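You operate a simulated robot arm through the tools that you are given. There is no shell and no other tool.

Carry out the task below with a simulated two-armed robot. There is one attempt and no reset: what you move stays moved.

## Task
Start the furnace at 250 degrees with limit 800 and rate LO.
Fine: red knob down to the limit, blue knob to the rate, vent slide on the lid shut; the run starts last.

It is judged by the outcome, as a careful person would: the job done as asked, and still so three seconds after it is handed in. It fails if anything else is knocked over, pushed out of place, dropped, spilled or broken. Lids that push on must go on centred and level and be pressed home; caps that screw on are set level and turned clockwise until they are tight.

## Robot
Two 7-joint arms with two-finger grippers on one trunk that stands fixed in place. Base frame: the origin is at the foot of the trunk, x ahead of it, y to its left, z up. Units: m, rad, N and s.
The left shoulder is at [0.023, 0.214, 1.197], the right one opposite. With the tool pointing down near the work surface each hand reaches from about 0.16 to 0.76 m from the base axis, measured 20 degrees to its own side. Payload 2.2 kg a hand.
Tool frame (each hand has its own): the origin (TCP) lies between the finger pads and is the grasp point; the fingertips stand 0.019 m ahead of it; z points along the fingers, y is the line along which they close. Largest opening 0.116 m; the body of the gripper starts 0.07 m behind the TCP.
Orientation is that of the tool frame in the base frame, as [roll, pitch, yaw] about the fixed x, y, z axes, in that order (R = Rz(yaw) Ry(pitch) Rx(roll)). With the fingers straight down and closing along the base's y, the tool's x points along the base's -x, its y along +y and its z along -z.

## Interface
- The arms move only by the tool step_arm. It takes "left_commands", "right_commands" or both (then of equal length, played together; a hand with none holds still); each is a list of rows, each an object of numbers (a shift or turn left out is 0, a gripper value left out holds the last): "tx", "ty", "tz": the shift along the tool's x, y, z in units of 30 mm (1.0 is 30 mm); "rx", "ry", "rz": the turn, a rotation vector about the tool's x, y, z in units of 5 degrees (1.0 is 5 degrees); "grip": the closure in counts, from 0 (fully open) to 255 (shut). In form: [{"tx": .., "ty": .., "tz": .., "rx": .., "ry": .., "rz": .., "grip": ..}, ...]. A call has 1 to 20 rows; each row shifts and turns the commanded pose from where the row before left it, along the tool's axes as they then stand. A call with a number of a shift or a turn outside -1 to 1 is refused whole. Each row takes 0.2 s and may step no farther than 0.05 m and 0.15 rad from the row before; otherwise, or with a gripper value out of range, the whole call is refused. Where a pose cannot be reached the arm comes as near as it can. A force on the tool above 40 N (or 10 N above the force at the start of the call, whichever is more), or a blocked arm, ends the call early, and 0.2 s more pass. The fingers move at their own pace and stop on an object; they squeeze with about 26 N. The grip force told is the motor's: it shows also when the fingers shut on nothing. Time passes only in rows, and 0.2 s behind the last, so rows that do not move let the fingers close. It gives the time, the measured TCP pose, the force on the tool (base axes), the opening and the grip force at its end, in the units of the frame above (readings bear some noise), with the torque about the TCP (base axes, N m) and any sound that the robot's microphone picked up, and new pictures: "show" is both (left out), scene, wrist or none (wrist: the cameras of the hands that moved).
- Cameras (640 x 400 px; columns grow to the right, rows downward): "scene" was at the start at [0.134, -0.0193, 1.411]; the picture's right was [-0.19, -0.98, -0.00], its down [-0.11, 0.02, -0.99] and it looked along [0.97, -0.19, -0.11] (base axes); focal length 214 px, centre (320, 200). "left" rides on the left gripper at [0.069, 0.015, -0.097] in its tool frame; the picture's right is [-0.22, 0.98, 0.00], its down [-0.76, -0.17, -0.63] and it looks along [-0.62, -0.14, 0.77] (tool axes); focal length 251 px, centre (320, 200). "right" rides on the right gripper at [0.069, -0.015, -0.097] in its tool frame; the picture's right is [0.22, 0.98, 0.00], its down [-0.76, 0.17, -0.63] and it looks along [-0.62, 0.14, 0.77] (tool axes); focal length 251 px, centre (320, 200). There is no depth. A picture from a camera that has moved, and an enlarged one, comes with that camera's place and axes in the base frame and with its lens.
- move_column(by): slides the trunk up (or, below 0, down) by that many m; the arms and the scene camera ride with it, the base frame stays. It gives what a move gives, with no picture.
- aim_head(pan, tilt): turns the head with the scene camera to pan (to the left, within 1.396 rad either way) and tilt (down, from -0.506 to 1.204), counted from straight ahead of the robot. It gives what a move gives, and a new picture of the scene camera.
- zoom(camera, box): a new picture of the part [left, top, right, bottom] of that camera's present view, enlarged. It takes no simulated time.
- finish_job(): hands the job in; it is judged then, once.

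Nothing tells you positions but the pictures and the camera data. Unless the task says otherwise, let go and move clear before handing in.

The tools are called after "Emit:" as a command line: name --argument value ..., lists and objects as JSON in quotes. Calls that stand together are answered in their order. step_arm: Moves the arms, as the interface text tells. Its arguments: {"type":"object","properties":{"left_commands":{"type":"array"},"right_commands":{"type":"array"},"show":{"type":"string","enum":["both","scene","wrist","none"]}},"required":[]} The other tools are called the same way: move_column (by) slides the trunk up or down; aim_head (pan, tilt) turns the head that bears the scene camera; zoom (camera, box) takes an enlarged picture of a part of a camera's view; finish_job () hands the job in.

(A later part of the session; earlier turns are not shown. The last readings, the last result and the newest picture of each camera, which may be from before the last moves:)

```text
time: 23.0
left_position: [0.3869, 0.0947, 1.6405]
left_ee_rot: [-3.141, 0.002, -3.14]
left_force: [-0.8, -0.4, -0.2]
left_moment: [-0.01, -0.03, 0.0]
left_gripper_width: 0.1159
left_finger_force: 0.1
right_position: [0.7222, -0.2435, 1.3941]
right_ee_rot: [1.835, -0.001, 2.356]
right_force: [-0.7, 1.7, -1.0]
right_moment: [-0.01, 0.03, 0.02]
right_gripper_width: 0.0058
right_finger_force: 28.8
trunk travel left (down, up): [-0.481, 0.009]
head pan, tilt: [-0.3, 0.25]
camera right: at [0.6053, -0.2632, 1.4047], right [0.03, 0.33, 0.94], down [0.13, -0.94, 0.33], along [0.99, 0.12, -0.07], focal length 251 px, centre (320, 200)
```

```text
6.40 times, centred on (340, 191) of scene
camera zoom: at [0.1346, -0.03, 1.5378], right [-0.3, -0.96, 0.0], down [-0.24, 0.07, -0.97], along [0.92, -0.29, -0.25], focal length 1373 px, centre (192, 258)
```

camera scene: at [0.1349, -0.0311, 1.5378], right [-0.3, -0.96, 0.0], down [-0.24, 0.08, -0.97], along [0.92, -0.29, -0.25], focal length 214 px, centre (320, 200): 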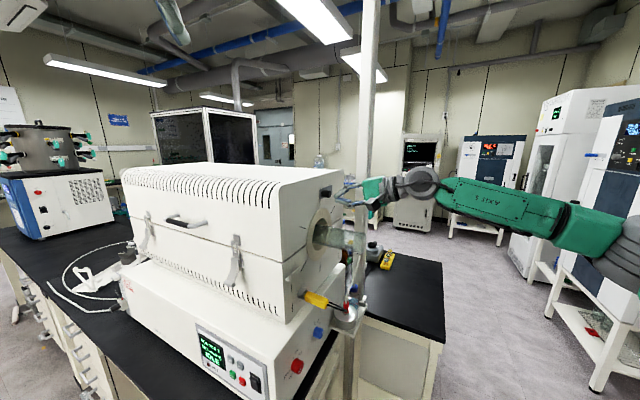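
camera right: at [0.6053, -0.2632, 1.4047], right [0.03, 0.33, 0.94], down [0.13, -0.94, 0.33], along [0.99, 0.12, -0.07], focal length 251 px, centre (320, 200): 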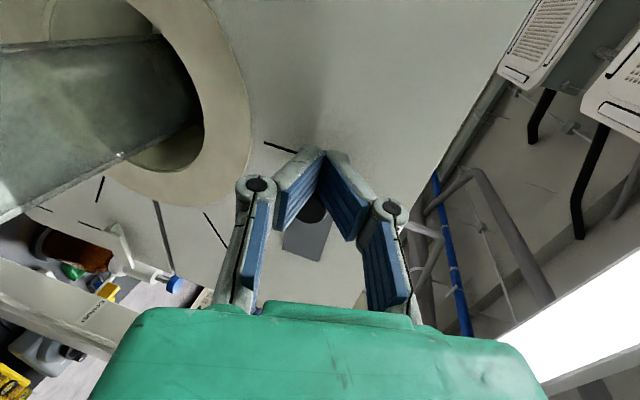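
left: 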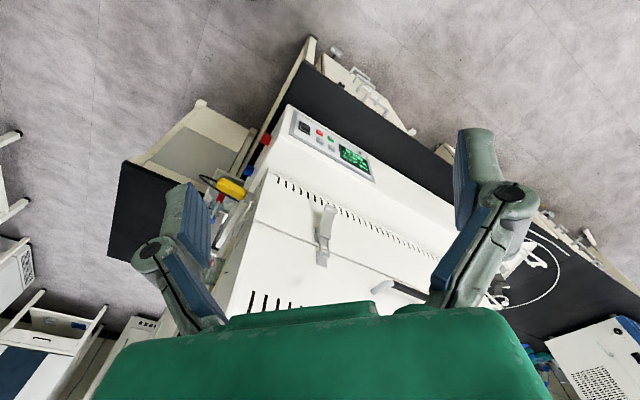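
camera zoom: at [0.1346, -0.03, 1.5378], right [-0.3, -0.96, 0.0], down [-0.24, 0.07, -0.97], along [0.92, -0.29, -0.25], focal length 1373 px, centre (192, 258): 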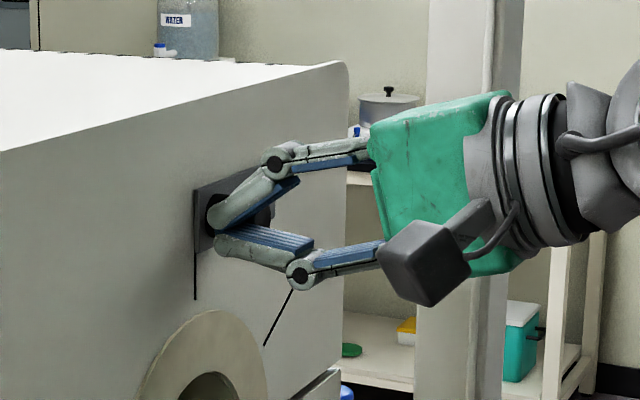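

Emit:
step_arm --right_commands '[{"tx": -0.2}, {"tx": -0.2}, {"tx": -0.2}, {}]' --show "wrist"

Emit:
zoom --camera "scene" --box '[290, 160, 390, 222]'

Emit:
zoom --camera "right" --box '[220, 120, 420, 265]'

```text
time: 24.0
left_position: [0.3879, 0.0932, 1.6398]
left_ee_rot: [3.141, 0.003, -3.141]
left_force: [0.4, 0.2, 0.8]
left_moment: [-0.01, -0.04, 0.02]
left_gripper_width: 0.1162
left_finger_force: 0.0
right_position: [0.7357, -0.2565, 1.3954]
right_ee_rot: [1.833, -0.003, 2.355]
right_force: [0.2, 0.4, 0.0]
right_moment: [0.01, 0.01, -0.04]
right_gripper_width: 0.0
right_finger_force: 28.8
trunk travel left (down, up): [-0.481, 0.009]
head pan, tilt: [-0.3, 0.25]
camera right: at [0.6191, -0.2768, 1.4051], right [0.03, 0.33, 0.94], down [0.13, -0.94, 0.32], along [0.99, 0.12, -0.07], focal length 251 px, centre (320, 200)
```

right: 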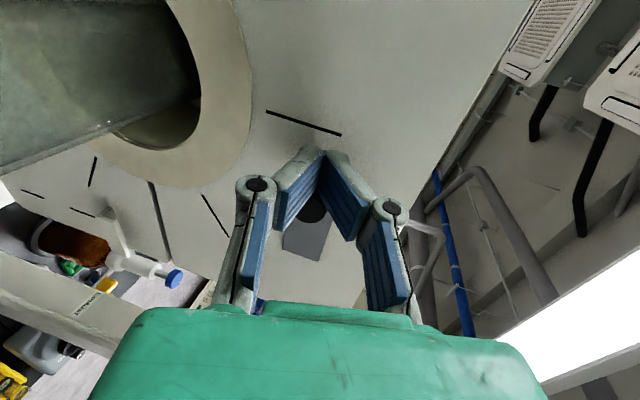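

```text
6.40 times, centred on (340, 191) of scene
camera zoom: at [0.1351, -0.0303, 1.5378], right [-0.3, -0.96, 0.0], down [-0.24, 0.07, -0.97], along [0.92, -0.29, -0.25], focal length 1373 px, centre (192, 258)
```

zoom: 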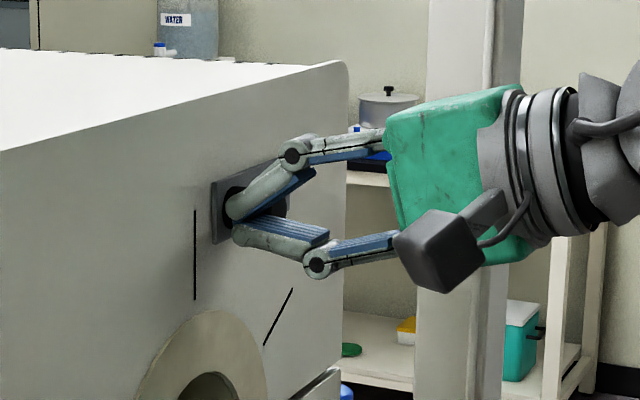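

```text
2.76 times, centred on (320, 192) of right
camera zoom: at [0.6191, -0.2768, 1.4051], right [0.03, 0.33, 0.94], down [0.13, -0.94, 0.32], along [0.99, 0.12, -0.07], focal length 694 px, centre (320, 221)
```

zoom: 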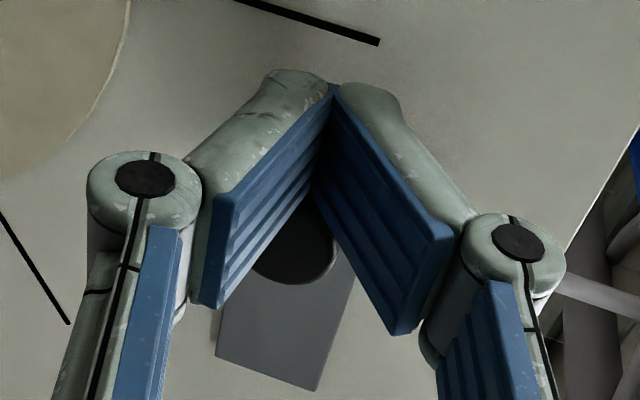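

The whole plate slides with the peg. No opening is uncovered so far (the dark line is just one of the radial marks), so I keep pushing toward the end stop and watch for what shows.

Emit:
step_arm --right_commands '[{"tx": -0.2}, {"tx": -0.2}, {"tx": -0.2}, {}]' --show "wrist"

Emit:
zoom --camera "scene" --box '[290, 160, 390, 222]'

```text
time: 25.0
left_position: [0.3889, 0.0916, 1.6414]
left_ee_rot: [-3.141, 0.001, -3.139]
left_force: [0.1, 0.3, -0.1]
left_moment: [0.0, 0.01, -0.02]
left_gripper_width: 0.116
left_finger_force: 0.0
right_position: [0.7486, -0.2706, 1.394]
right_ee_rot: [1.835, -0.001, 2.354]
right_force: [-0.2, 1.4, 0.3]
right_moment: [-0.02, 0.03, 0.0]
right_gripper_width: 0.0
right_finger_force: 28.6
trunk travel left (down, up): [-0.481, 0.009]
head pan, tilt: [-0.3, 0.25]
camera right: at [0.6314, -0.2901, 1.4043], right [0.03, 0.33, 0.94], down [0.13, -0.94, 0.32], along [0.99, 0.12, -0.07], focal length 251 px, centre (320, 200)
```

right: 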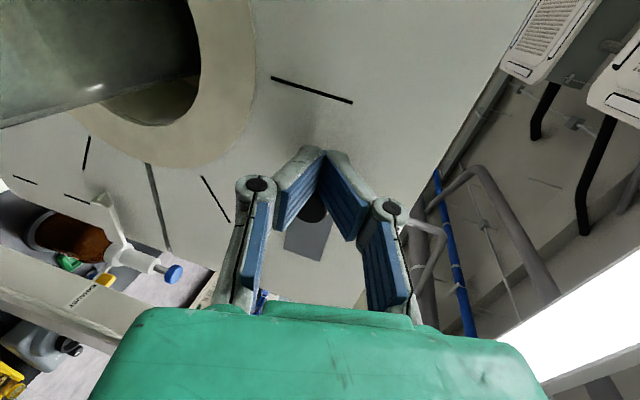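

```text
6.40 times, centred on (340, 191) of scene
camera zoom: at [0.1351, -0.0304, 1.5378], right [-0.3, -0.96, 0.0], down [-0.24, 0.07, -0.97], along [0.92, -0.29, -0.25], focal length 1373 px, centre (192, 258)
```

zoom: 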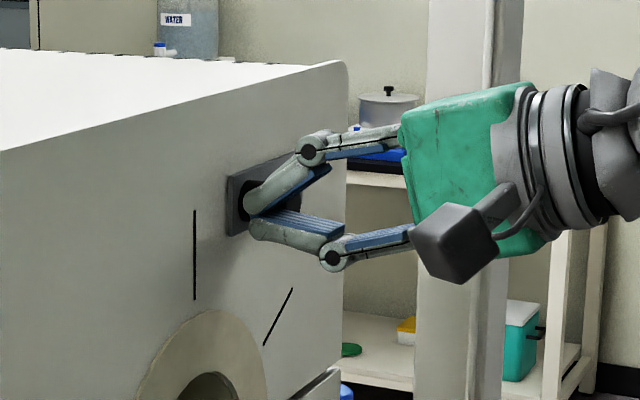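

Emit:
step_arm --right_commands '[{"tx": -0.2}, {"tx": -0.2}, {"tx": -0.2}, {}]' --show "both"

Emit:
zoom --camera "scene" --box '[290, 160, 390, 222]'

```text
time: 26.0
left_position: [0.3842, 0.0989, 1.6406]
left_ee_rot: [-3.137, 0.004, -3.14]
left_force: [-0.7, -0.6, 0.2]
left_moment: [0.02, 0.03, 0.01]
left_gripper_width: 0.1159
left_finger_force: 0.1
right_position: [0.7565, -0.276, 1.3967]
right_ee_rot: [1.835, 0.001, 2.36]
right_force: [-16.0, 11.2, -4.9]
right_moment: [-0.04, 0.26, 0.18]
right_gripper_width: 0.0
right_finger_force: 29.0
trunk travel left (down, up): [-0.481, 0.009]
head pan, tilt: [-0.3, 0.25]
camera scene: at [0.1302, -0.0235, 1.5383], right [-0.3, -0.96, 0.0], down [-0.24, 0.07, -0.97], along [0.93, -0.29, -0.25], focal length 214 px, centre (320, 200)
camera right: at [0.6405, -0.2965, 1.4068], right [0.03, 0.33, 0.94], down [0.14, -0.93, 0.33], along [0.99, 0.12, -0.07], focal length 251 px, centre (320, 200)
```

scene: 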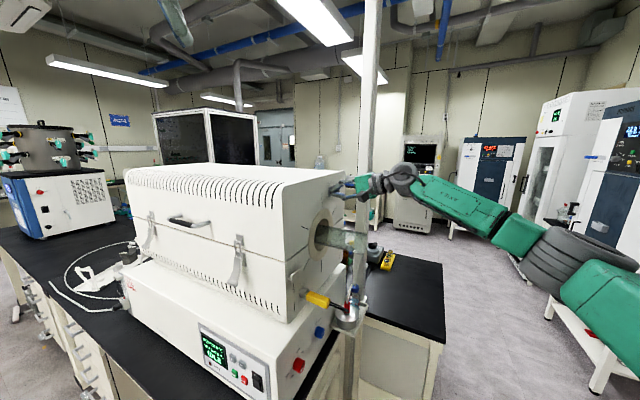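
right: 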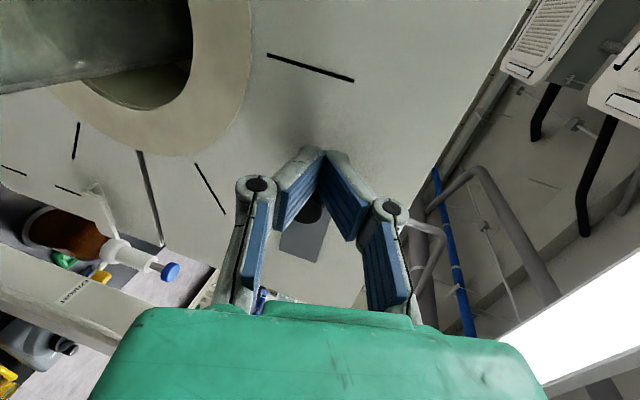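

```text
6.40 times, centred on (340, 191) of scene
camera zoom: at [0.1302, -0.0235, 1.5383], right [-0.3, -0.96, 0.0], down [-0.24, 0.07, -0.97], along [0.93, -0.29, -0.25], focal length 1373 px, centre (192, 258)
```

zoom: 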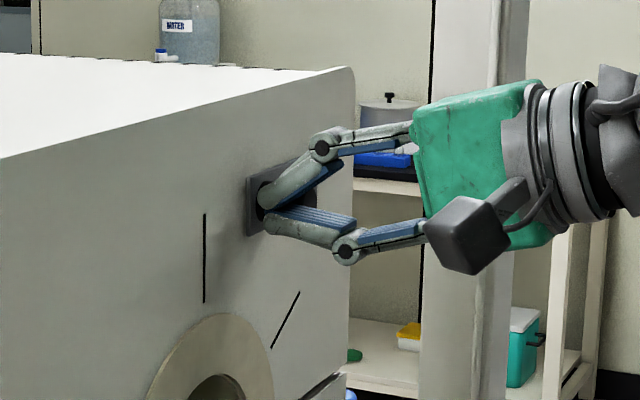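

Force rose to about 20 N: an end stop. I'll back the hand off and look at what the slide covers or shows now.

Emit:
step_arm --right_commands '[{"tx": 0.35}, {"tz": -0.8}, {"tz": -0.9}, {"tz": -0.9}, {"grip": 120}, {}]' --show "both"

Emit:
zoom --camera "scene" --box '[290, 160, 390, 222]'

Emit:
zoom --camera "right" --box '[220, 40, 420, 190]'

```text
time: 27.4
left_position: [0.3866, 0.0929, 1.6404]
left_ee_rot: [-3.141, 0.002, -3.141]
left_force: [0.5, -0.1, 0.6]
left_moment: [-0.05, 0.0, 0.0]
left_gripper_width: 0.116
left_finger_force: 0.1
right_position: [0.6999, -0.3296, 1.4162]
right_ee_rot: [1.835, -0.001, 2.355]
right_force: [0.0, -0.3, 0.1]
right_moment: [-0.03, -0.02, 0.0]
right_gripper_width: 0.0614
right_finger_force: 0.1
trunk travel left (down, up): [-0.481, 0.009]
head pan, tilt: [-0.3, 0.25]
camera scene: at [0.1346, -0.0305, 1.5378], right [-0.3, -0.96, 0.0], down [-0.24, 0.07, -0.97], along [0.92, -0.29, -0.25], focal length 214 px, centre (320, 200)
camera right: at [0.5827, -0.3491, 1.4251], right [0.03, 0.33, 0.94], down [0.13, -0.94, 0.32], along [0.99, 0.12, -0.07], focal length 251 px, centre (320, 200)
```

scene: 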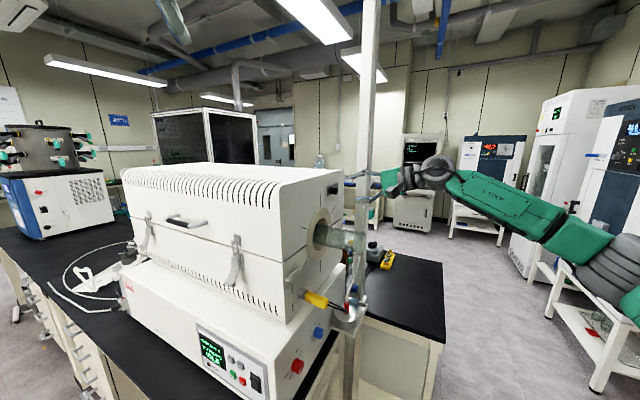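
right: 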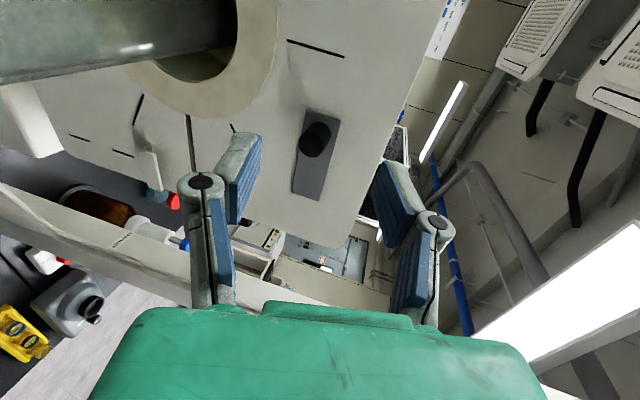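

```text
6.40 times, centred on (340, 191) of scene
camera zoom: at [0.1346, -0.0305, 1.5378], right [-0.3, -0.96, 0.0], down [-0.24, 0.07, -0.97], along [0.92, -0.29, -0.25], focal length 1373 px, centre (192, 258)
```

zoom: 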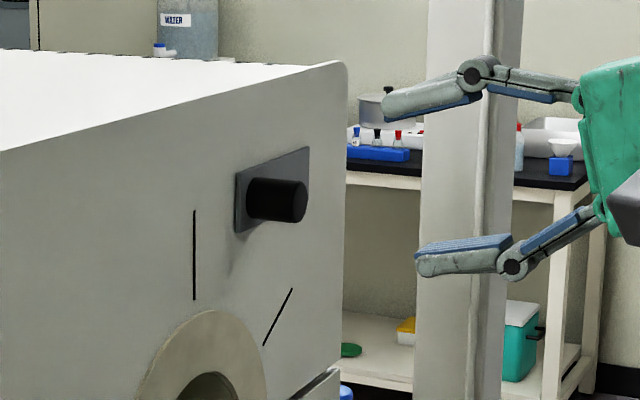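

```text
2.67 times, centred on (320, 115) of right
camera zoom: at [0.5827, -0.3491, 1.4251], right [0.03, 0.33, 0.94], down [0.13, -0.94, 0.32], along [0.99, 0.12, -0.07], focal length 670 px, centre (320, 427)
```

zoom: 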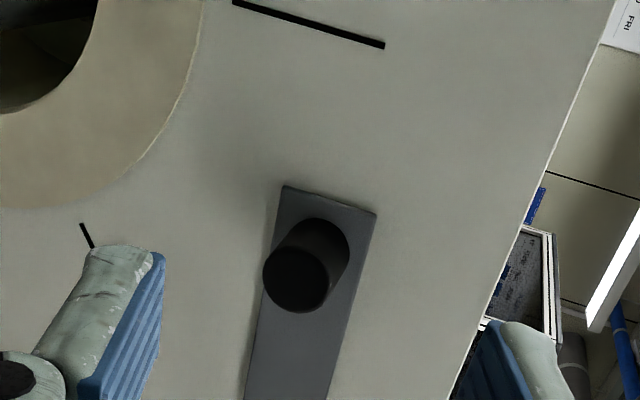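

No marking is visible at either side. To learn whether the starting place was itself an end of the travel, I'll level the hand, take the peg gently between the fingers and feel the travel both ways.

Emit:
step_arm --right_commands '[{"rx": -1, "tx": -0.19, "ty": -0.25}, {"rx": -1, "tx": -0.19, "ty": -0.25}, {"rx": -1.0, "tx": -0.2}, {"tz": 0.6}, {"tz": 0.6}, {}]' --show "both"

Emit:
zoom --camera "scene" --box '[290, 160, 390, 222]'

```text
time: 28.8
left_position: [0.3868, 0.0935, 1.6413]
left_ee_rot: [3.141, 0.004, -3.14]
left_force: [-0.2, -0.4, -0.1]
left_moment: [-0.01, 0.01, -0.03]
left_gripper_width: 0.1161
left_finger_force: 0.1
right_position: [0.7357, -0.3173, 1.3995]
right_ee_rot: [1.573, 0.0, 2.353]
right_force: [-0.4, 0.4, 0.0]
right_moment: [0.04, -0.01, -0.02]
right_gripper_width: 0.061
right_finger_force: 0.1
trunk travel left (down, up): [-0.481, 0.009]
head pan, tilt: [-0.3, 0.25]
camera scene: at [0.1347, -0.0301, 1.5379], right [-0.3, -0.96, 0.0], down [-0.24, 0.07, -0.97], along [0.92, -0.29, -0.25], focal length 214 px, centre (320, 200)
camera right: at [0.6182, -0.3378, 1.3854], right [-0.15, 0.15, 0.98], down [0.09, -0.98, 0.17], along [0.98, 0.11, 0.13], focal length 251 px, centre (320, 200)
```

scene: 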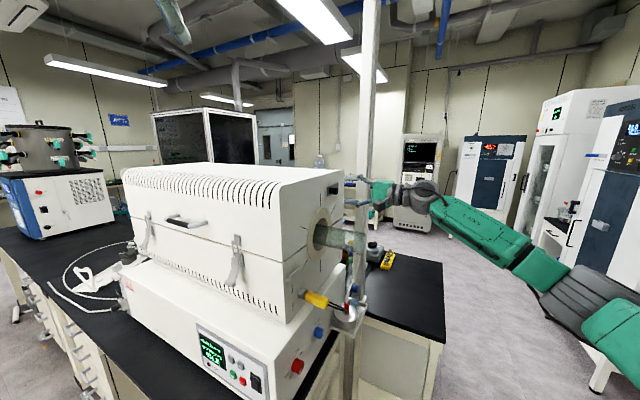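
right: 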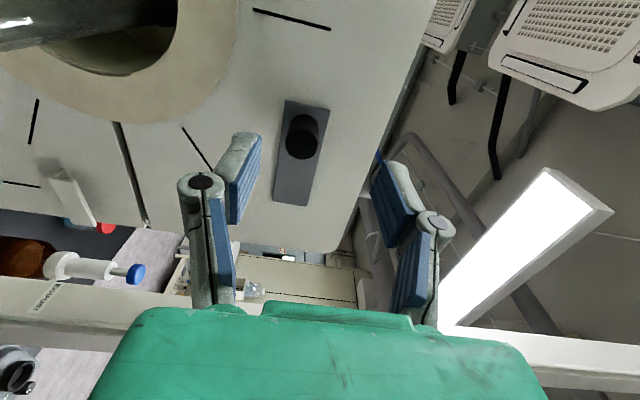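

```text
6.40 times, centred on (340, 191) of scene
camera zoom: at [0.1347, -0.0301, 1.5379], right [-0.3, -0.96, 0.0], down [-0.24, 0.07, -0.97], along [0.92, -0.29, -0.25], focal length 1373 px, centre (192, 258)
```

zoom: 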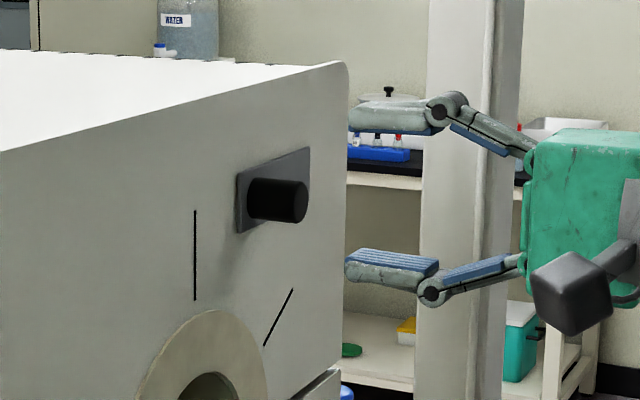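

Emit:
step_arm --right_commands '[{"tz": 0.75, "ty": -0.14}, {"tz": 0.75, "ty": -0.14}, {"grip": 190}, {"grip": 255}, {}, {}]' --show "wrist"

Emit:
zoom --camera "scene" --box '[290, 160, 390, 222]'

```text
time: 30.2
left_position: [0.3902, 0.0945, 1.638]
left_ee_rot: [-3.139, 0.001, -3.139]
left_force: [-0.2, 1.1, 0.2]
left_moment: [0.02, -0.03, 0.0]
left_gripper_width: 0.116
left_finger_force: 0.1
right_position: [0.7667, -0.283, 1.3895]
right_ee_rot: [1.576, -0.002, 2.356]
right_force: [1.9, 7.7, -10.0]
right_moment: [-0.01, 0.15, 0.46]
right_gripper_width: 0.0219
right_finger_force: 44.8
trunk travel left (down, up): [-0.481, 0.009]
head pan, tilt: [-0.3, 0.25]
camera right: at [0.651, -0.3031, 1.3755], right [-0.15, 0.15, 0.98], down [0.09, -0.98, 0.17], along [0.99, 0.11, 0.13], focal length 251 px, centre (320, 200)
```

right: 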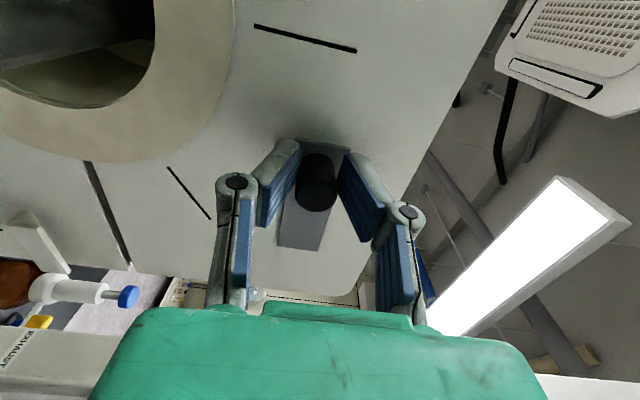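

```text
6.40 times, centred on (340, 191) of scene
camera zoom: at [0.1386, -0.0273, 1.5374], right [-0.3, -0.96, 0.0], down [-0.24, 0.07, -0.97], along [0.92, -0.29, -0.25], focal length 1373 px, centre (192, 258)
```

zoom: 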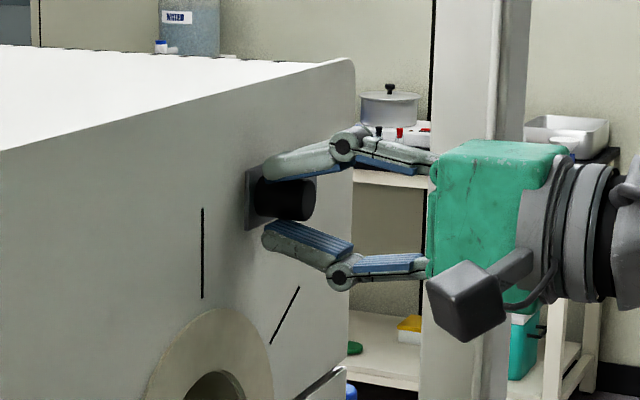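

The peg is held (22 mm). Now slide it back toward the front to feel where that end lies.

Emit:
step_arm --right_commands '[{"tx": 0.2}, {"tx": 0.2}, {"tx": 0.2}, {"tx": 0.2}, {"tx": 0.2}, {"tx": 0.2}, {"tx": 0.2}, {}]' --show "wrist"

Emit:
step_arm --right_commands '[{"tx": 0.15}, {"tx": 0.15}, {"tx": 0.15}, {}]' --show "wrist"

```text
time: 32.0
left_position: [0.3904, 0.0932, 1.6394]
left_ee_rot: [3.141, -0.001, -3.141]
left_force: [-0.1, 0.1, 0.0]
left_moment: [0.02, -0.01, 0.0]
left_gripper_width: 0.1159
left_finger_force: 0.2
right_position: [0.7398, -0.254, 1.3891]
right_ee_rot: [1.578, -0.002, 2.353]
right_force: [5.6, 4.5, -11.6]
right_moment: [0.04, 0.19, -0.41]
right_gripper_width: 0.022
right_finger_force: 44.9
trunk travel left (down, up): [-0.481, 0.009]
head pan, tilt: [-0.3, 0.25]
camera right: at [0.6232, -0.2753, 1.3754], right [-0.15, 0.15, 0.98], down [0.09, -0.98, 0.17], along [0.99, 0.11, 0.13], focal length 251 px, centre (320, 200)
```

right: 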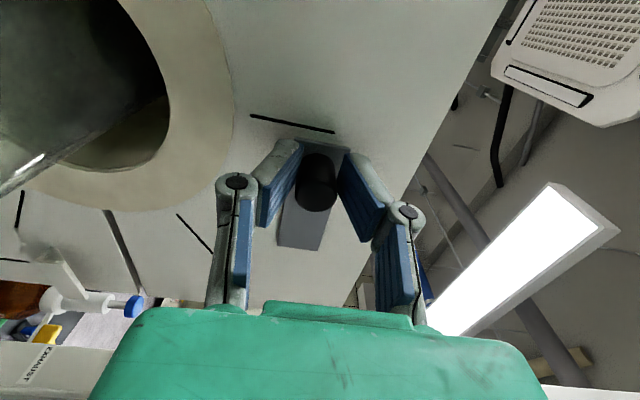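

```text
time: 33.0
left_position: [0.3923, 0.0927, 1.6387]
left_ee_rot: [3.141, 0.0, -3.14]
left_force: [0.4, 0.3, -0.1]
left_moment: [0.02, -0.02, 0.02]
left_gripper_width: 0.116
left_finger_force: 0.2
right_position: [0.7312, -0.2474, 1.3901]
right_ee_rot: [1.574, -0.003, 2.354]
right_force: [12.0, 1.9, -9.8]
right_moment: [-0.01, 0.19, -0.13]
right_gripper_width: 0.0221
right_finger_force: 45.2
trunk travel left (down, up): [-0.481, 0.009]
head pan, tilt: [-0.3, 0.25]
camera right: at [0.6148, -0.2666, 1.3753], right [-0.15, 0.15, 0.98], down [0.09, -0.98, 0.17], along [0.99, 0.11, 0.13], focal length 251 px, centre (320, 200)
```

right: 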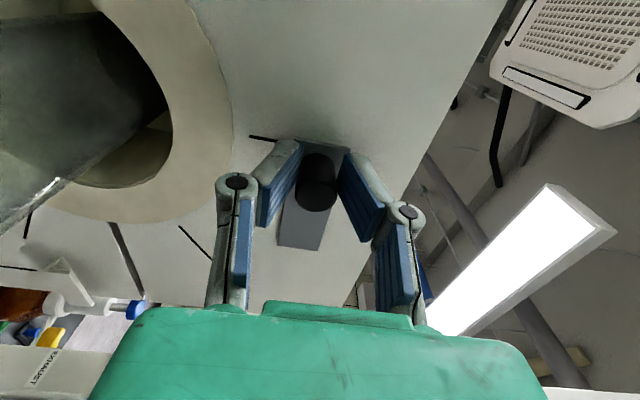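

Emit:
step_arm --right_commands '[{"tx": 0.15}, {"tx": 0.15}, {"tx": 0.1}, {}]' --show "wrist"

Emit:
zoom --camera "scene" --box '[290, 160, 390, 222]'

```text
time: 34.0
left_position: [0.3792, 0.0997, 1.6419]
left_ee_rot: [-3.138, 0.008, 3.141]
left_force: [-0.9, 0.4, 0.5]
left_moment: [-0.04, 0.0, 0.02]
left_gripper_width: 0.1159
left_finger_force: 0.1
right_position: [0.7123, -0.2313, 1.3968]
right_ee_rot: [1.571, 0.005, 2.359]
right_force: [0.4, -0.2, 1.2]
right_moment: [-0.02, 0.04, 0.01]
right_gripper_width: 0.0
right_finger_force: 28.2
trunk travel left (down, up): [-0.481, 0.009]
head pan, tilt: [-0.3, 0.25]
camera right: at [0.5947, -0.2516, 1.3809], right [-0.16, 0.16, 0.98], down [0.09, -0.98, 0.17], along [0.98, 0.11, 0.14], focal length 251 px, centre (320, 200)
```

right: 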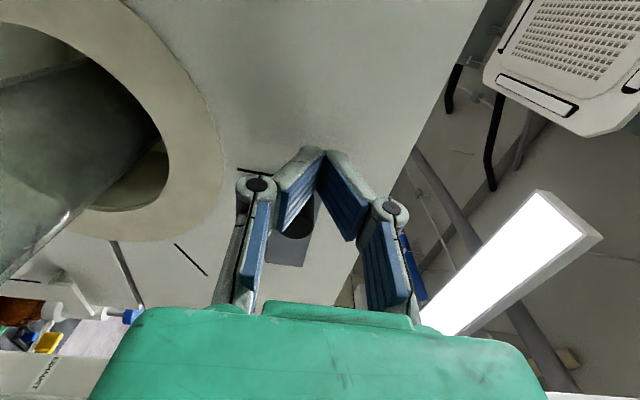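

```text
6.40 times, centred on (340, 191) of scene
camera zoom: at [0.1266, -0.0269, 1.5387], right [-0.3, -0.96, 0.0], down [-0.23, 0.07, -0.97], along [0.93, -0.29, -0.24], focal length 1373 px, centre (192, 258)
```

zoom: 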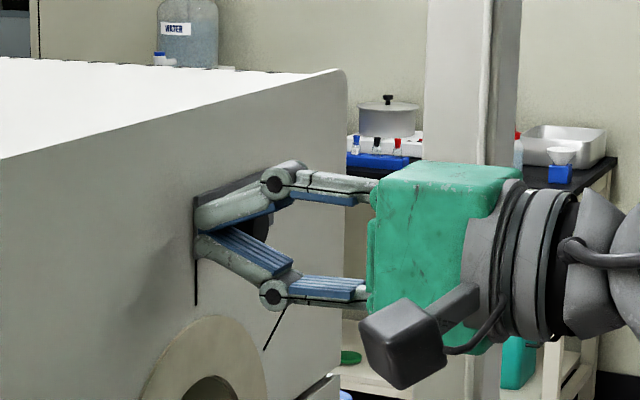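

The starting place was the front end of the travel, so "shut" must be the back end. The fingers slipped off in front of the peg, just right for pushing it back to the far stop.

Emit:
step_arm --right_commands '[{"tx": -0.2}, {"tx": -0.2}, {"tx": -0.2}, {"tx": -0.2}, {"tx": -0.2}, {"tx": -0.2}, {"tx": -0.2}, {"tx": -0.2}, {"tx": -0.2}, {}]' --show "wrist"

Emit:
step_arm --right_commands '[{"tx": -0.15}, {"tx": -0.15}, {"tx": -0.15}, {}]' --show "wrist"

```text
time: 36.2
left_position: [0.3879, 0.0947, 1.6402]
left_ee_rot: [-3.141, 0.001, 3.141]
left_force: [0.3, 0.0, 0.4]
left_moment: [-0.01, 0.03, 0.02]
left_gripper_width: 0.1162
left_finger_force: 0.0
right_position: [0.7584, -0.2756, 1.3892]
right_ee_rot: [1.572, -0.002, 2.356]
right_force: [-1.7, 2.4, 0.9]
right_moment: [0.0, -0.02, 0.12]
right_gripper_width: 0.0002
right_finger_force: 28.7
trunk travel left (down, up): [-0.481, 0.009]
head pan, tilt: [-0.3, 0.25]
camera right: at [0.6411, -0.2942, 1.3755], right [-0.15, 0.15, 0.98], down [0.09, -0.98, 0.17], along [0.98, 0.11, 0.13], focal length 251 px, centre (320, 200)
```

right: 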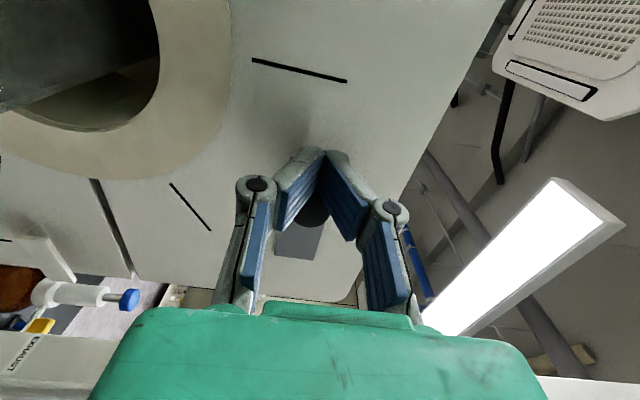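

```text
time: 37.2
left_position: [0.3854, 0.0945, 1.6396]
left_ee_rot: [3.14, 0.004, 3.141]
left_force: [-0.8, -0.2, -0.7]
left_moment: [0.05, -0.01, 0.02]
left_gripper_width: 0.1162
left_finger_force: 0.1
right_position: [0.7609, -0.2732, 1.3925]
right_ee_rot: [1.577, 0.003, 2.376]
right_force: [-19.9, 17.2, 0.6]
right_moment: [-0.14, 0.19, 0.21]
right_gripper_width: 0.0059
right_finger_force: 28.2
trunk travel left (down, up): [-0.481, 0.009]
head pan, tilt: [-0.3, 0.25]
stopped in row 4 (right hand): the force on the tool passed its limit at 41 N (the readings are from after the stop); the commanded pose is now the measured one
camera right: at [0.6448, -0.2963, 1.3775], right [-0.15, 0.16, 0.98], down [0.11, -0.98, 0.17], along [0.98, 0.13, 0.13], focal length 251 px, centre (320, 200)
```

right: 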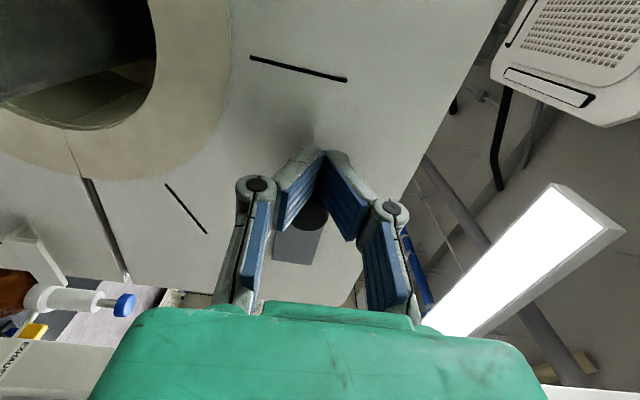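

The slide is hard against its far stop: vent shut. I'll back off, clear of the tube, and then look with the free view to confirm.

Emit:
step_arm --right_commands '[{"tx": 0.4}, {"tz": -0.9}, {"tz": -0.9}, {"tz": -0.9}, {"tz": -0.9}, {"tz": -0.9, "tx": 0.9}, {"tz": -0.9, "tx": 0.9}, {"tz": -0.9, "tx": 0.9}, {"tx": 1, "tz": -0.4}, {"tx": 1}, {"tx": 1}, {"tx": 1}, {}]' --show "both"

Emit:
zoom --camera "scene" --box '[270, 150, 390, 225]'

```text
time: 40.0
left_position: [0.3878, 0.0907, 1.6401]
left_ee_rot: [3.14, 0.002, -3.141]
left_force: [-0.7, -0.1, 0.5]
left_moment: [-0.02, 0.01, 0.0]
left_gripper_width: 0.1159
left_finger_force: 0.1
right_position: [0.4714, -0.2788, 1.389]
right_ee_rot: [1.576, 0.001, 2.366]
right_force: [0.4, -1.0, 0.4]
right_moment: [0.0, 0.01, -0.02]
right_gripper_width: 0.0
right_finger_force: 28.2
trunk travel left (down, up): [-0.481, 0.009]
head pan, tilt: [-0.3, 0.25]
camera scene: at [0.1331, -0.0336, 1.5379], right [-0.3, -0.96, 0.0], down [-0.24, 0.08, -0.97], along [0.93, -0.29, -0.25], focal length 214 px, centre (320, 200)
camera right: at [0.3546, -0.2991, 1.3752], right [-0.15, 0.15, 0.98], down [0.1, -0.98, 0.17], along [0.98, 0.12, 0.13], focal length 251 px, centre (320, 200)
```

scene: 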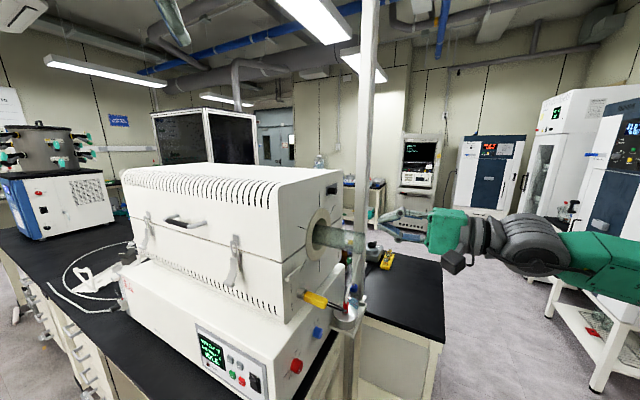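
right: 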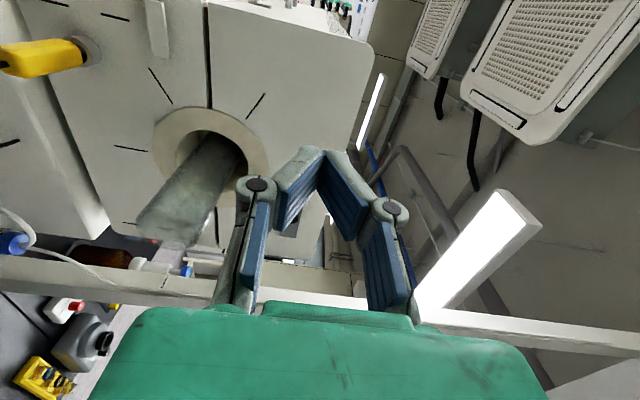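

```text
5.33 times, centred on (330, 188) of scene
camera zoom: at [0.1331, -0.0336, 1.5379], right [-0.3, -0.96, 0.0], down [-0.24, 0.08, -0.97], along [0.93, -0.29, -0.25], focal length 1144 px, centre (267, 267)
```

zoom: 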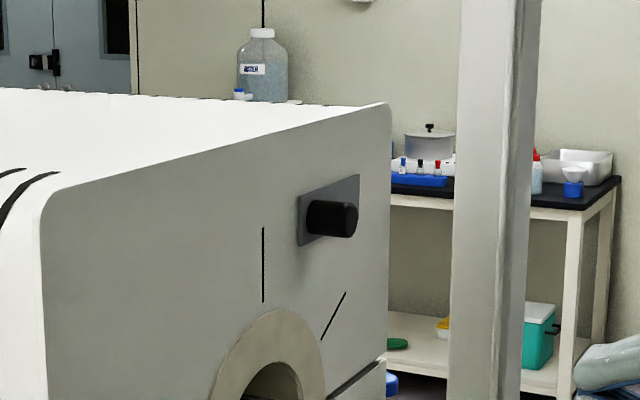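

Vent slide confirmed at the far end. Now I lower the trunk and bring the right hand down in front of the knobs for a close look at the dials.

Emit:
move_column --by -0.2

Emit:
step_arm --right_commands '[{"ty": -1, "grip": 100}, {"ty": -1}, {"ty": -1}, {"ty": -1}, {"ty": -1}, {"ty": -1}, {"ty": -1}, {"ty": -1}, {"ty": -0.6}, {}]' --show "both"

Emit:
zoom --camera "right" --box '[180, 0, 440, 163]'

```text
time: 42.2
left_position: [0.3863, 0.0935, 1.4405]
left_ee_rot: [3.14, 0.002, -3.141]
left_force: [-0.2, 0.0, -0.3]
left_moment: [0.0, -0.02, -0.01]
left_gripper_width: 0.1161
left_finger_force: 0.1
right_position: [0.4723, -0.2763, 1.1908]
right_ee_rot: [1.579, 0.0, 2.364]
right_force: [0.4, -0.8, 0.6]
right_moment: [0.03, 0.0, 0.01]
right_gripper_width: 0.0
right_finger_force: 28.3
trunk travel left (down, up): [-0.281, 0.209]
head pan, tilt: [-0.3, 0.25]
```

```text
time: 44.4
left_position: [0.3861, 0.0917, 1.4403]
left_ee_rot: [-3.142, 0.005, 3.141]
left_force: [0.0, 0.1, 0.1]
left_moment: [-0.01, -0.01, -0.01]
left_gripper_width: 0.1161
left_finger_force: 0.0
right_position: [0.4716, -0.278, 0.9477]
right_ee_rot: [1.577, 0.001, 2.366]
right_force: [-0.3, 0.4, 0.8]
right_moment: [0.0, 0.0, -0.02]
right_gripper_width: 0.0705
right_finger_force: 0.0
right hand out of reach, approached as far as the arm can: row 4, 5
trunk travel left (down, up): [-0.281, 0.209]
head pan, tilt: [-0.3, 0.25]
camera scene: at [0.1324, -0.0311, 1.338], right [-0.3, -0.96, 0.0], down [-0.24, 0.08, -0.97], along [0.93, -0.29, -0.25], focal length 214 px, centre (320, 200)
camera right: at [0.3551, -0.2989, 0.9327], right [-0.15, 0.15, 0.98], down [0.1, -0.98, 0.17], along [0.98, 0.12, 0.13], focal length 251 px, centre (320, 200)
```

scene: 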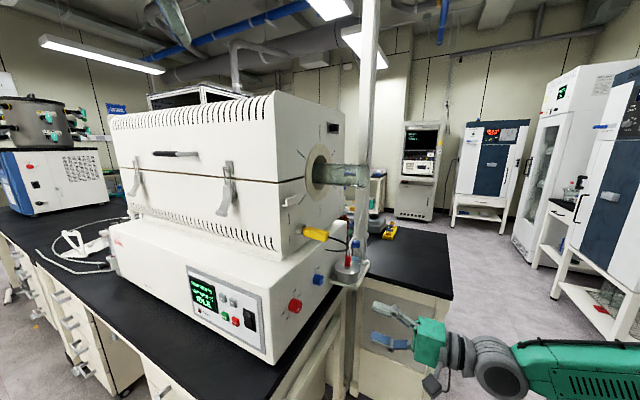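
right: 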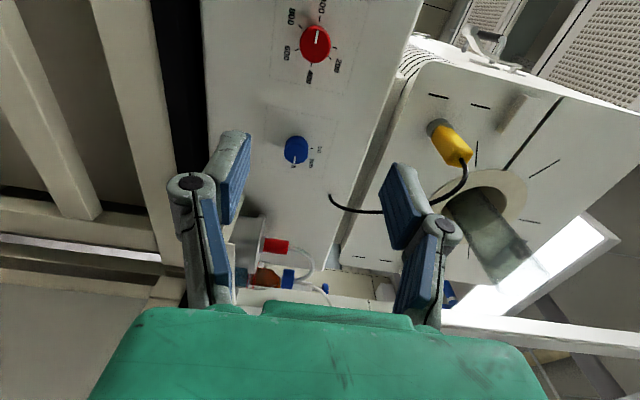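

```text
2.45 times, centred on (310, 82) of right
camera zoom: at [0.3551, -0.2989, 0.9327], right [-0.15, 0.15, 0.98], down [0.1, -0.98, 0.17], along [0.98, 0.12, 0.13], focal length 617 px, centre (344, 491)
```

zoom: 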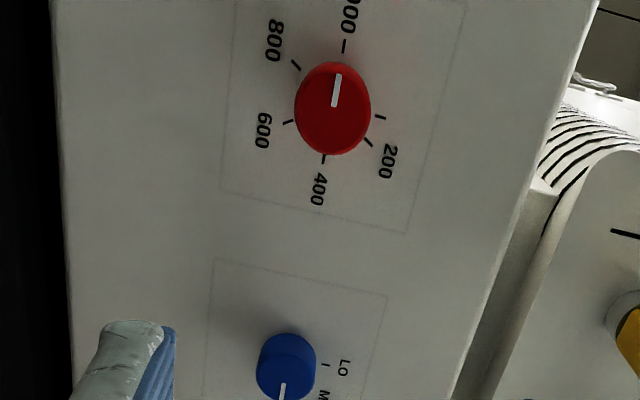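

The close view is clear: red points to 1000 and must go one mark anticlockwise to 800; blue points to HI and must go anticlockwise to LO at the top. I'll come in front of the red knob (axis about e1 0.499, z 0.936) and pre-roll the hand 45° so it has room to turn back.

Emit:
step_arm --right_commands '[{"tx": 0.2, "ty": -0.08, "tz": 0.88, "ry": -0.12}, {"tx": 0.21, "ty": -0.08, "tz": 0.88}, {"tx": 0.21, "ty": -0.08, "tz": 0.88}, {"tx": 0.21, "ty": -0.08, "tz": 0.88}, {"tx": 0.21, "ty": -0.08, "tz": 0.88}, {"rz": 1}, {"rz": 1}, {"rz": 1}, {"rz": 1}, {"rz": 1}, {"rz": 1}, {"rz": 1}, {"rz": 1}, {"rz": 1}, {}]' --show "both"

Emit:
zoom --camera "right" --box '[220, 40, 420, 200]'

Emit:
zoom --camera "scene" --box '[240, 240, 400, 340]'

```text
time: 47.6
left_position: [0.3871, 0.0921, 1.4396]
left_ee_rot: [-3.141, 0.001, -3.141]
left_force: [-0.5, 0.0, -0.3]
left_moment: [0.0, 0.0, 0.01]
left_gripper_width: 0.1157
left_finger_force: 0.0
right_position: [0.542, -0.1618, 0.9335]
right_ee_rot: [1.579, -0.788, 2.348]
right_force: [-0.1, -0.4, -0.4]
right_moment: [0.04, 0.0, -0.01]
right_gripper_width: 0.0707
right_finger_force: 0.0
trunk travel left (down, up): [-0.281, 0.209]
head pan, tilt: [-0.3, 0.25]
camera scene: at [0.1336, -0.0302, 1.3379], right [-0.3, -0.96, 0.0], down [-0.24, 0.07, -0.97], along [0.92, -0.29, -0.25], focal length 214 px, centre (320, 200)
camera right: at [0.4319, -0.1872, 0.973], right [0.38, -0.38, 0.84], down [0.01, -0.91, -0.41], along [0.92, 0.17, -0.35], focal length 251 px, centre (320, 200)
```

scene: 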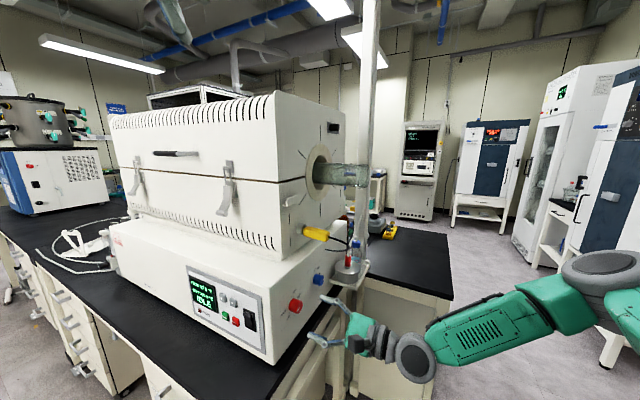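
right: 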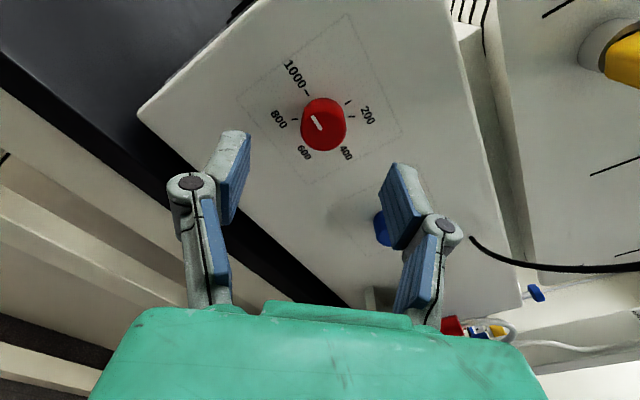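

```text
2.50 times, centred on (320, 120) of right
camera zoom: at [0.4319, -0.1872, 0.973], right [0.38, -0.38, 0.84], down [0.01, -0.91, -0.41], along [0.92, 0.17, -0.35], focal length 629 px, centre (320, 400)
```

zoom: 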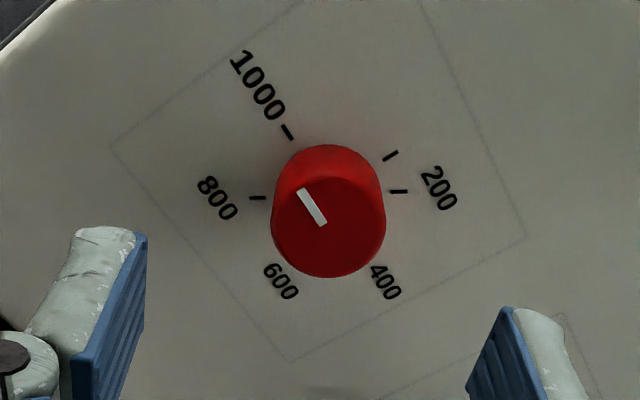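

```text
4.00 times, centred on (320, 290) of scene
camera zoom: at [0.1336, -0.0302, 1.3379], right [-0.3, -0.96, 0.0], down [-0.24, 0.07, -0.97], along [0.92, -0.29, -0.25], focal length 858 px, centre (320, -160)
```

zoom: 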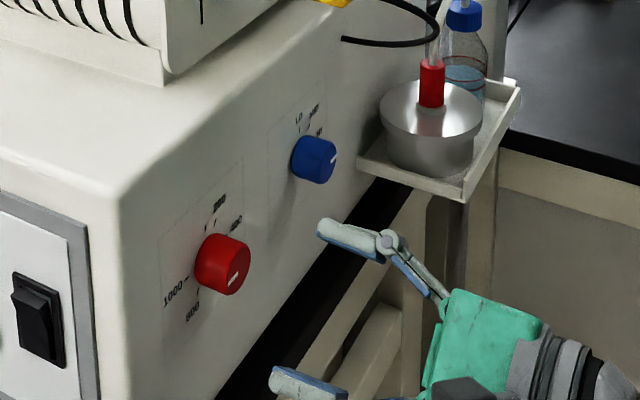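

The picture shows the red knob centred between the fingers. Going straight in until the tips are a few mm off the face, then closing.

Emit:
step_arm --right_commands '[{"tx": 0.04, "ty": 0.1, "tz": 0.7}, {"tz": 0.7}, {"tz": 0.5}, {}]' --show "both"

Emit:
zoom --camera "right" --box '[200, 60, 440, 220]'

Emit:
zoom --camera "scene" --box '[240, 240, 400, 340]'

```text
time: 48.6
left_position: [0.3866, 0.0924, 1.4417]
left_ee_rot: [3.139, 0.003, 3.141]
left_force: [0.2, 0.5, -0.6]
left_moment: [-0.02, -0.01, 0.01]
left_gripper_width: 0.1157
left_finger_force: 0.0
right_position: [0.5828, -0.1214, 0.9377]
right_ee_rot: [1.58, -0.785, 2.349]
right_force: [-0.3, -0.1, -0.7]
right_moment: [-0.02, 0.0, -0.01]
right_gripper_width: 0.0705
right_finger_force: 0.1
trunk travel left (down, up): [-0.281, 0.209]
head pan, tilt: [-0.3, 0.25]
camera scene: at [0.1338, -0.0297, 1.3379], right [-0.3, -0.96, 0.0], down [-0.24, 0.07, -0.97], along [0.92, -0.29, -0.25], focal length 214 px, centre (320, 200)
camera right: at [0.4734, -0.1487, 0.976], right [0.38, -0.38, 0.84], down [0.01, -0.91, -0.41], along [0.92, 0.17, -0.35], focal length 251 px, centre (320, 200)
```

scene: 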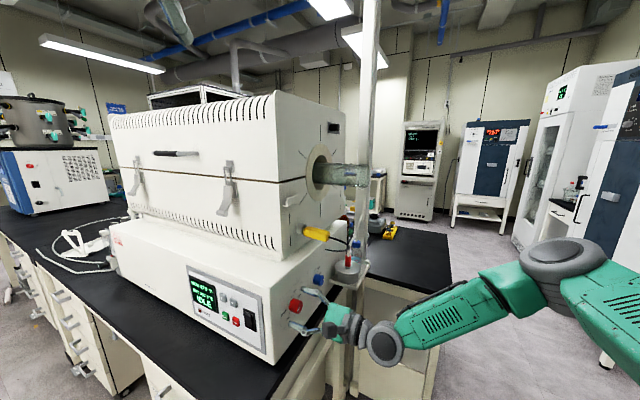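
right: 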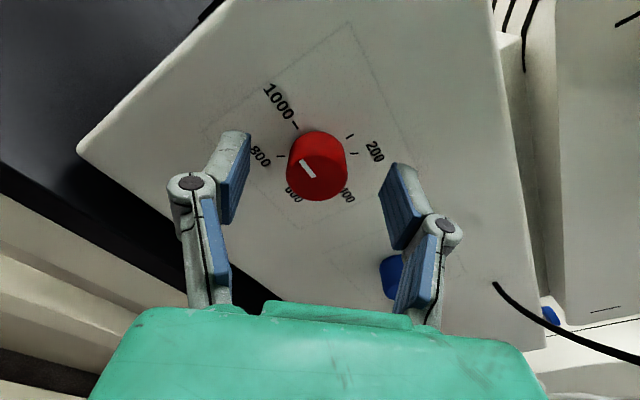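

```text
2.50 times, centred on (320, 140) of right
camera zoom: at [0.4734, -0.1487, 0.976], right [0.38, -0.38, 0.84], down [0.01, -0.91, -0.41], along [0.92, 0.17, -0.35], focal length 629 px, centre (320, 350)
```

zoom: 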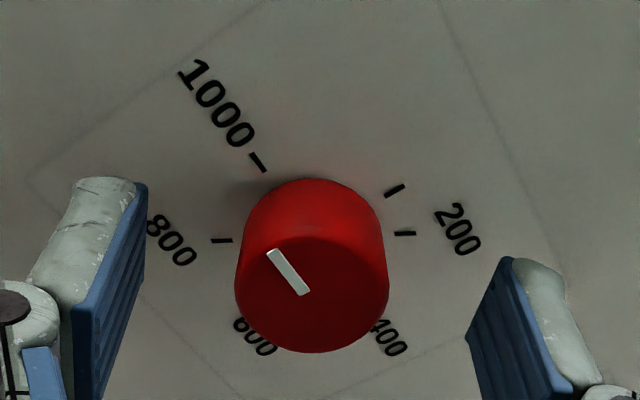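

```text
4.00 times, centred on (320, 290) of scene
camera zoom: at [0.1338, -0.0297, 1.3379], right [-0.3, -0.96, 0.0], down [-0.24, 0.07, -0.97], along [0.92, -0.29, -0.25], focal length 858 px, centre (320, -160)
```

zoom: 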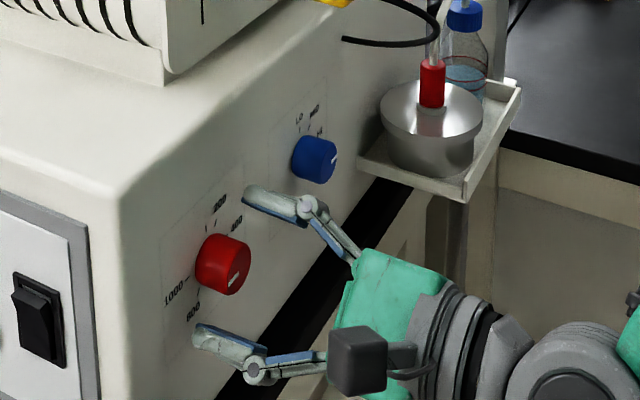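

Centred to within 2 mm. A last few mm in, then close on the knob.

Emit:
step_arm --right_commands '[{"tx": -0.05, "ty": -0.05, "tz": 0.23}, {"grip": 160}, {"grip": 255}, {}, {}]' --show "both"

Emit:
zoom --camera "right" --box '[200, 60, 440, 220]'

Emit:
zoom --camera "scene" --box '[240, 240, 400, 340]'

```text
time: 49.8
left_position: [0.3883, 0.0917, 1.4399]
left_ee_rot: [-3.141, 0.001, -3.141]
left_force: [-1.4, 0.8, 0.7]
left_moment: [0.02, 0.02, -0.01]
left_gripper_width: 0.116
left_finger_force: 0.1
right_position: [0.5899, -0.1177, 0.9366]
right_ee_rot: [1.581, -0.786, 2.349]
right_force: [3.3, -0.6, 0.0]
right_moment: [-0.19, 0.22, -0.39]
right_gripper_width: 0.0325
right_finger_force: 45.2
trunk travel left (down, up): [-0.281, 0.209]
head pan, tilt: [-0.3, 0.25]
camera scene: at [0.1345, -0.0294, 1.3378], right [-0.3, -0.96, 0.0], down [-0.24, 0.07, -0.97], along [0.92, -0.29, -0.25], focal length 214 px, centre (320, 200)
camera right: at [0.479, -0.1436, 0.9738], right [0.38, -0.38, 0.84], down [0.01, -0.91, -0.41], along [0.92, 0.17, -0.35], focal length 251 px, centre (320, 200)
```

scene: 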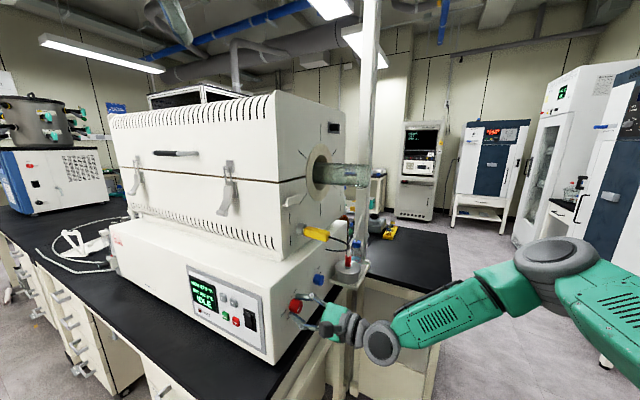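
right: 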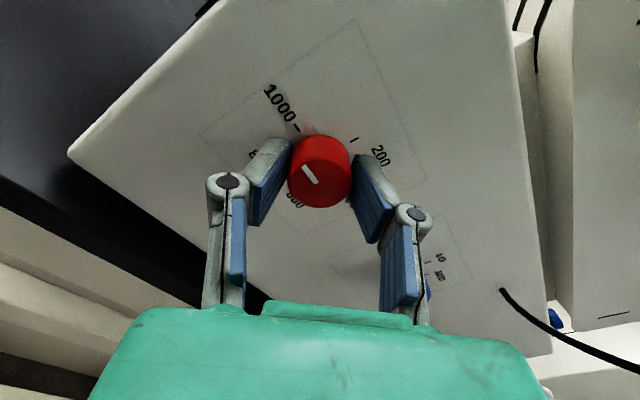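

```text
2.50 times, centred on (320, 140) of right
camera zoom: at [0.479, -0.1436, 0.9738], right [0.38, -0.38, 0.84], down [0.01, -0.91, -0.41], along [0.92, 0.17, -0.35], focal length 629 px, centre (320, 350)
```

zoom: 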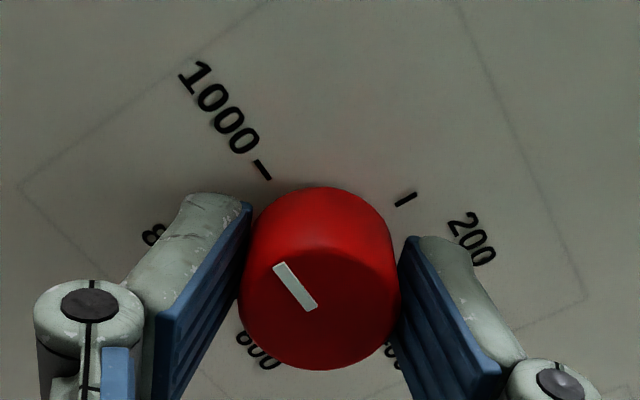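

```text
4.00 times, centred on (320, 290) of scene
camera zoom: at [0.1345, -0.0294, 1.3378], right [-0.3, -0.96, 0.0], down [-0.24, 0.07, -0.97], along [0.92, -0.29, -0.25], focal length 858 px, centre (320, -160)
```

zoom: 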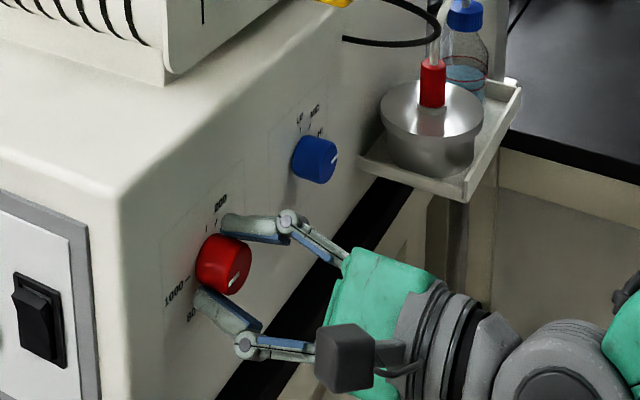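

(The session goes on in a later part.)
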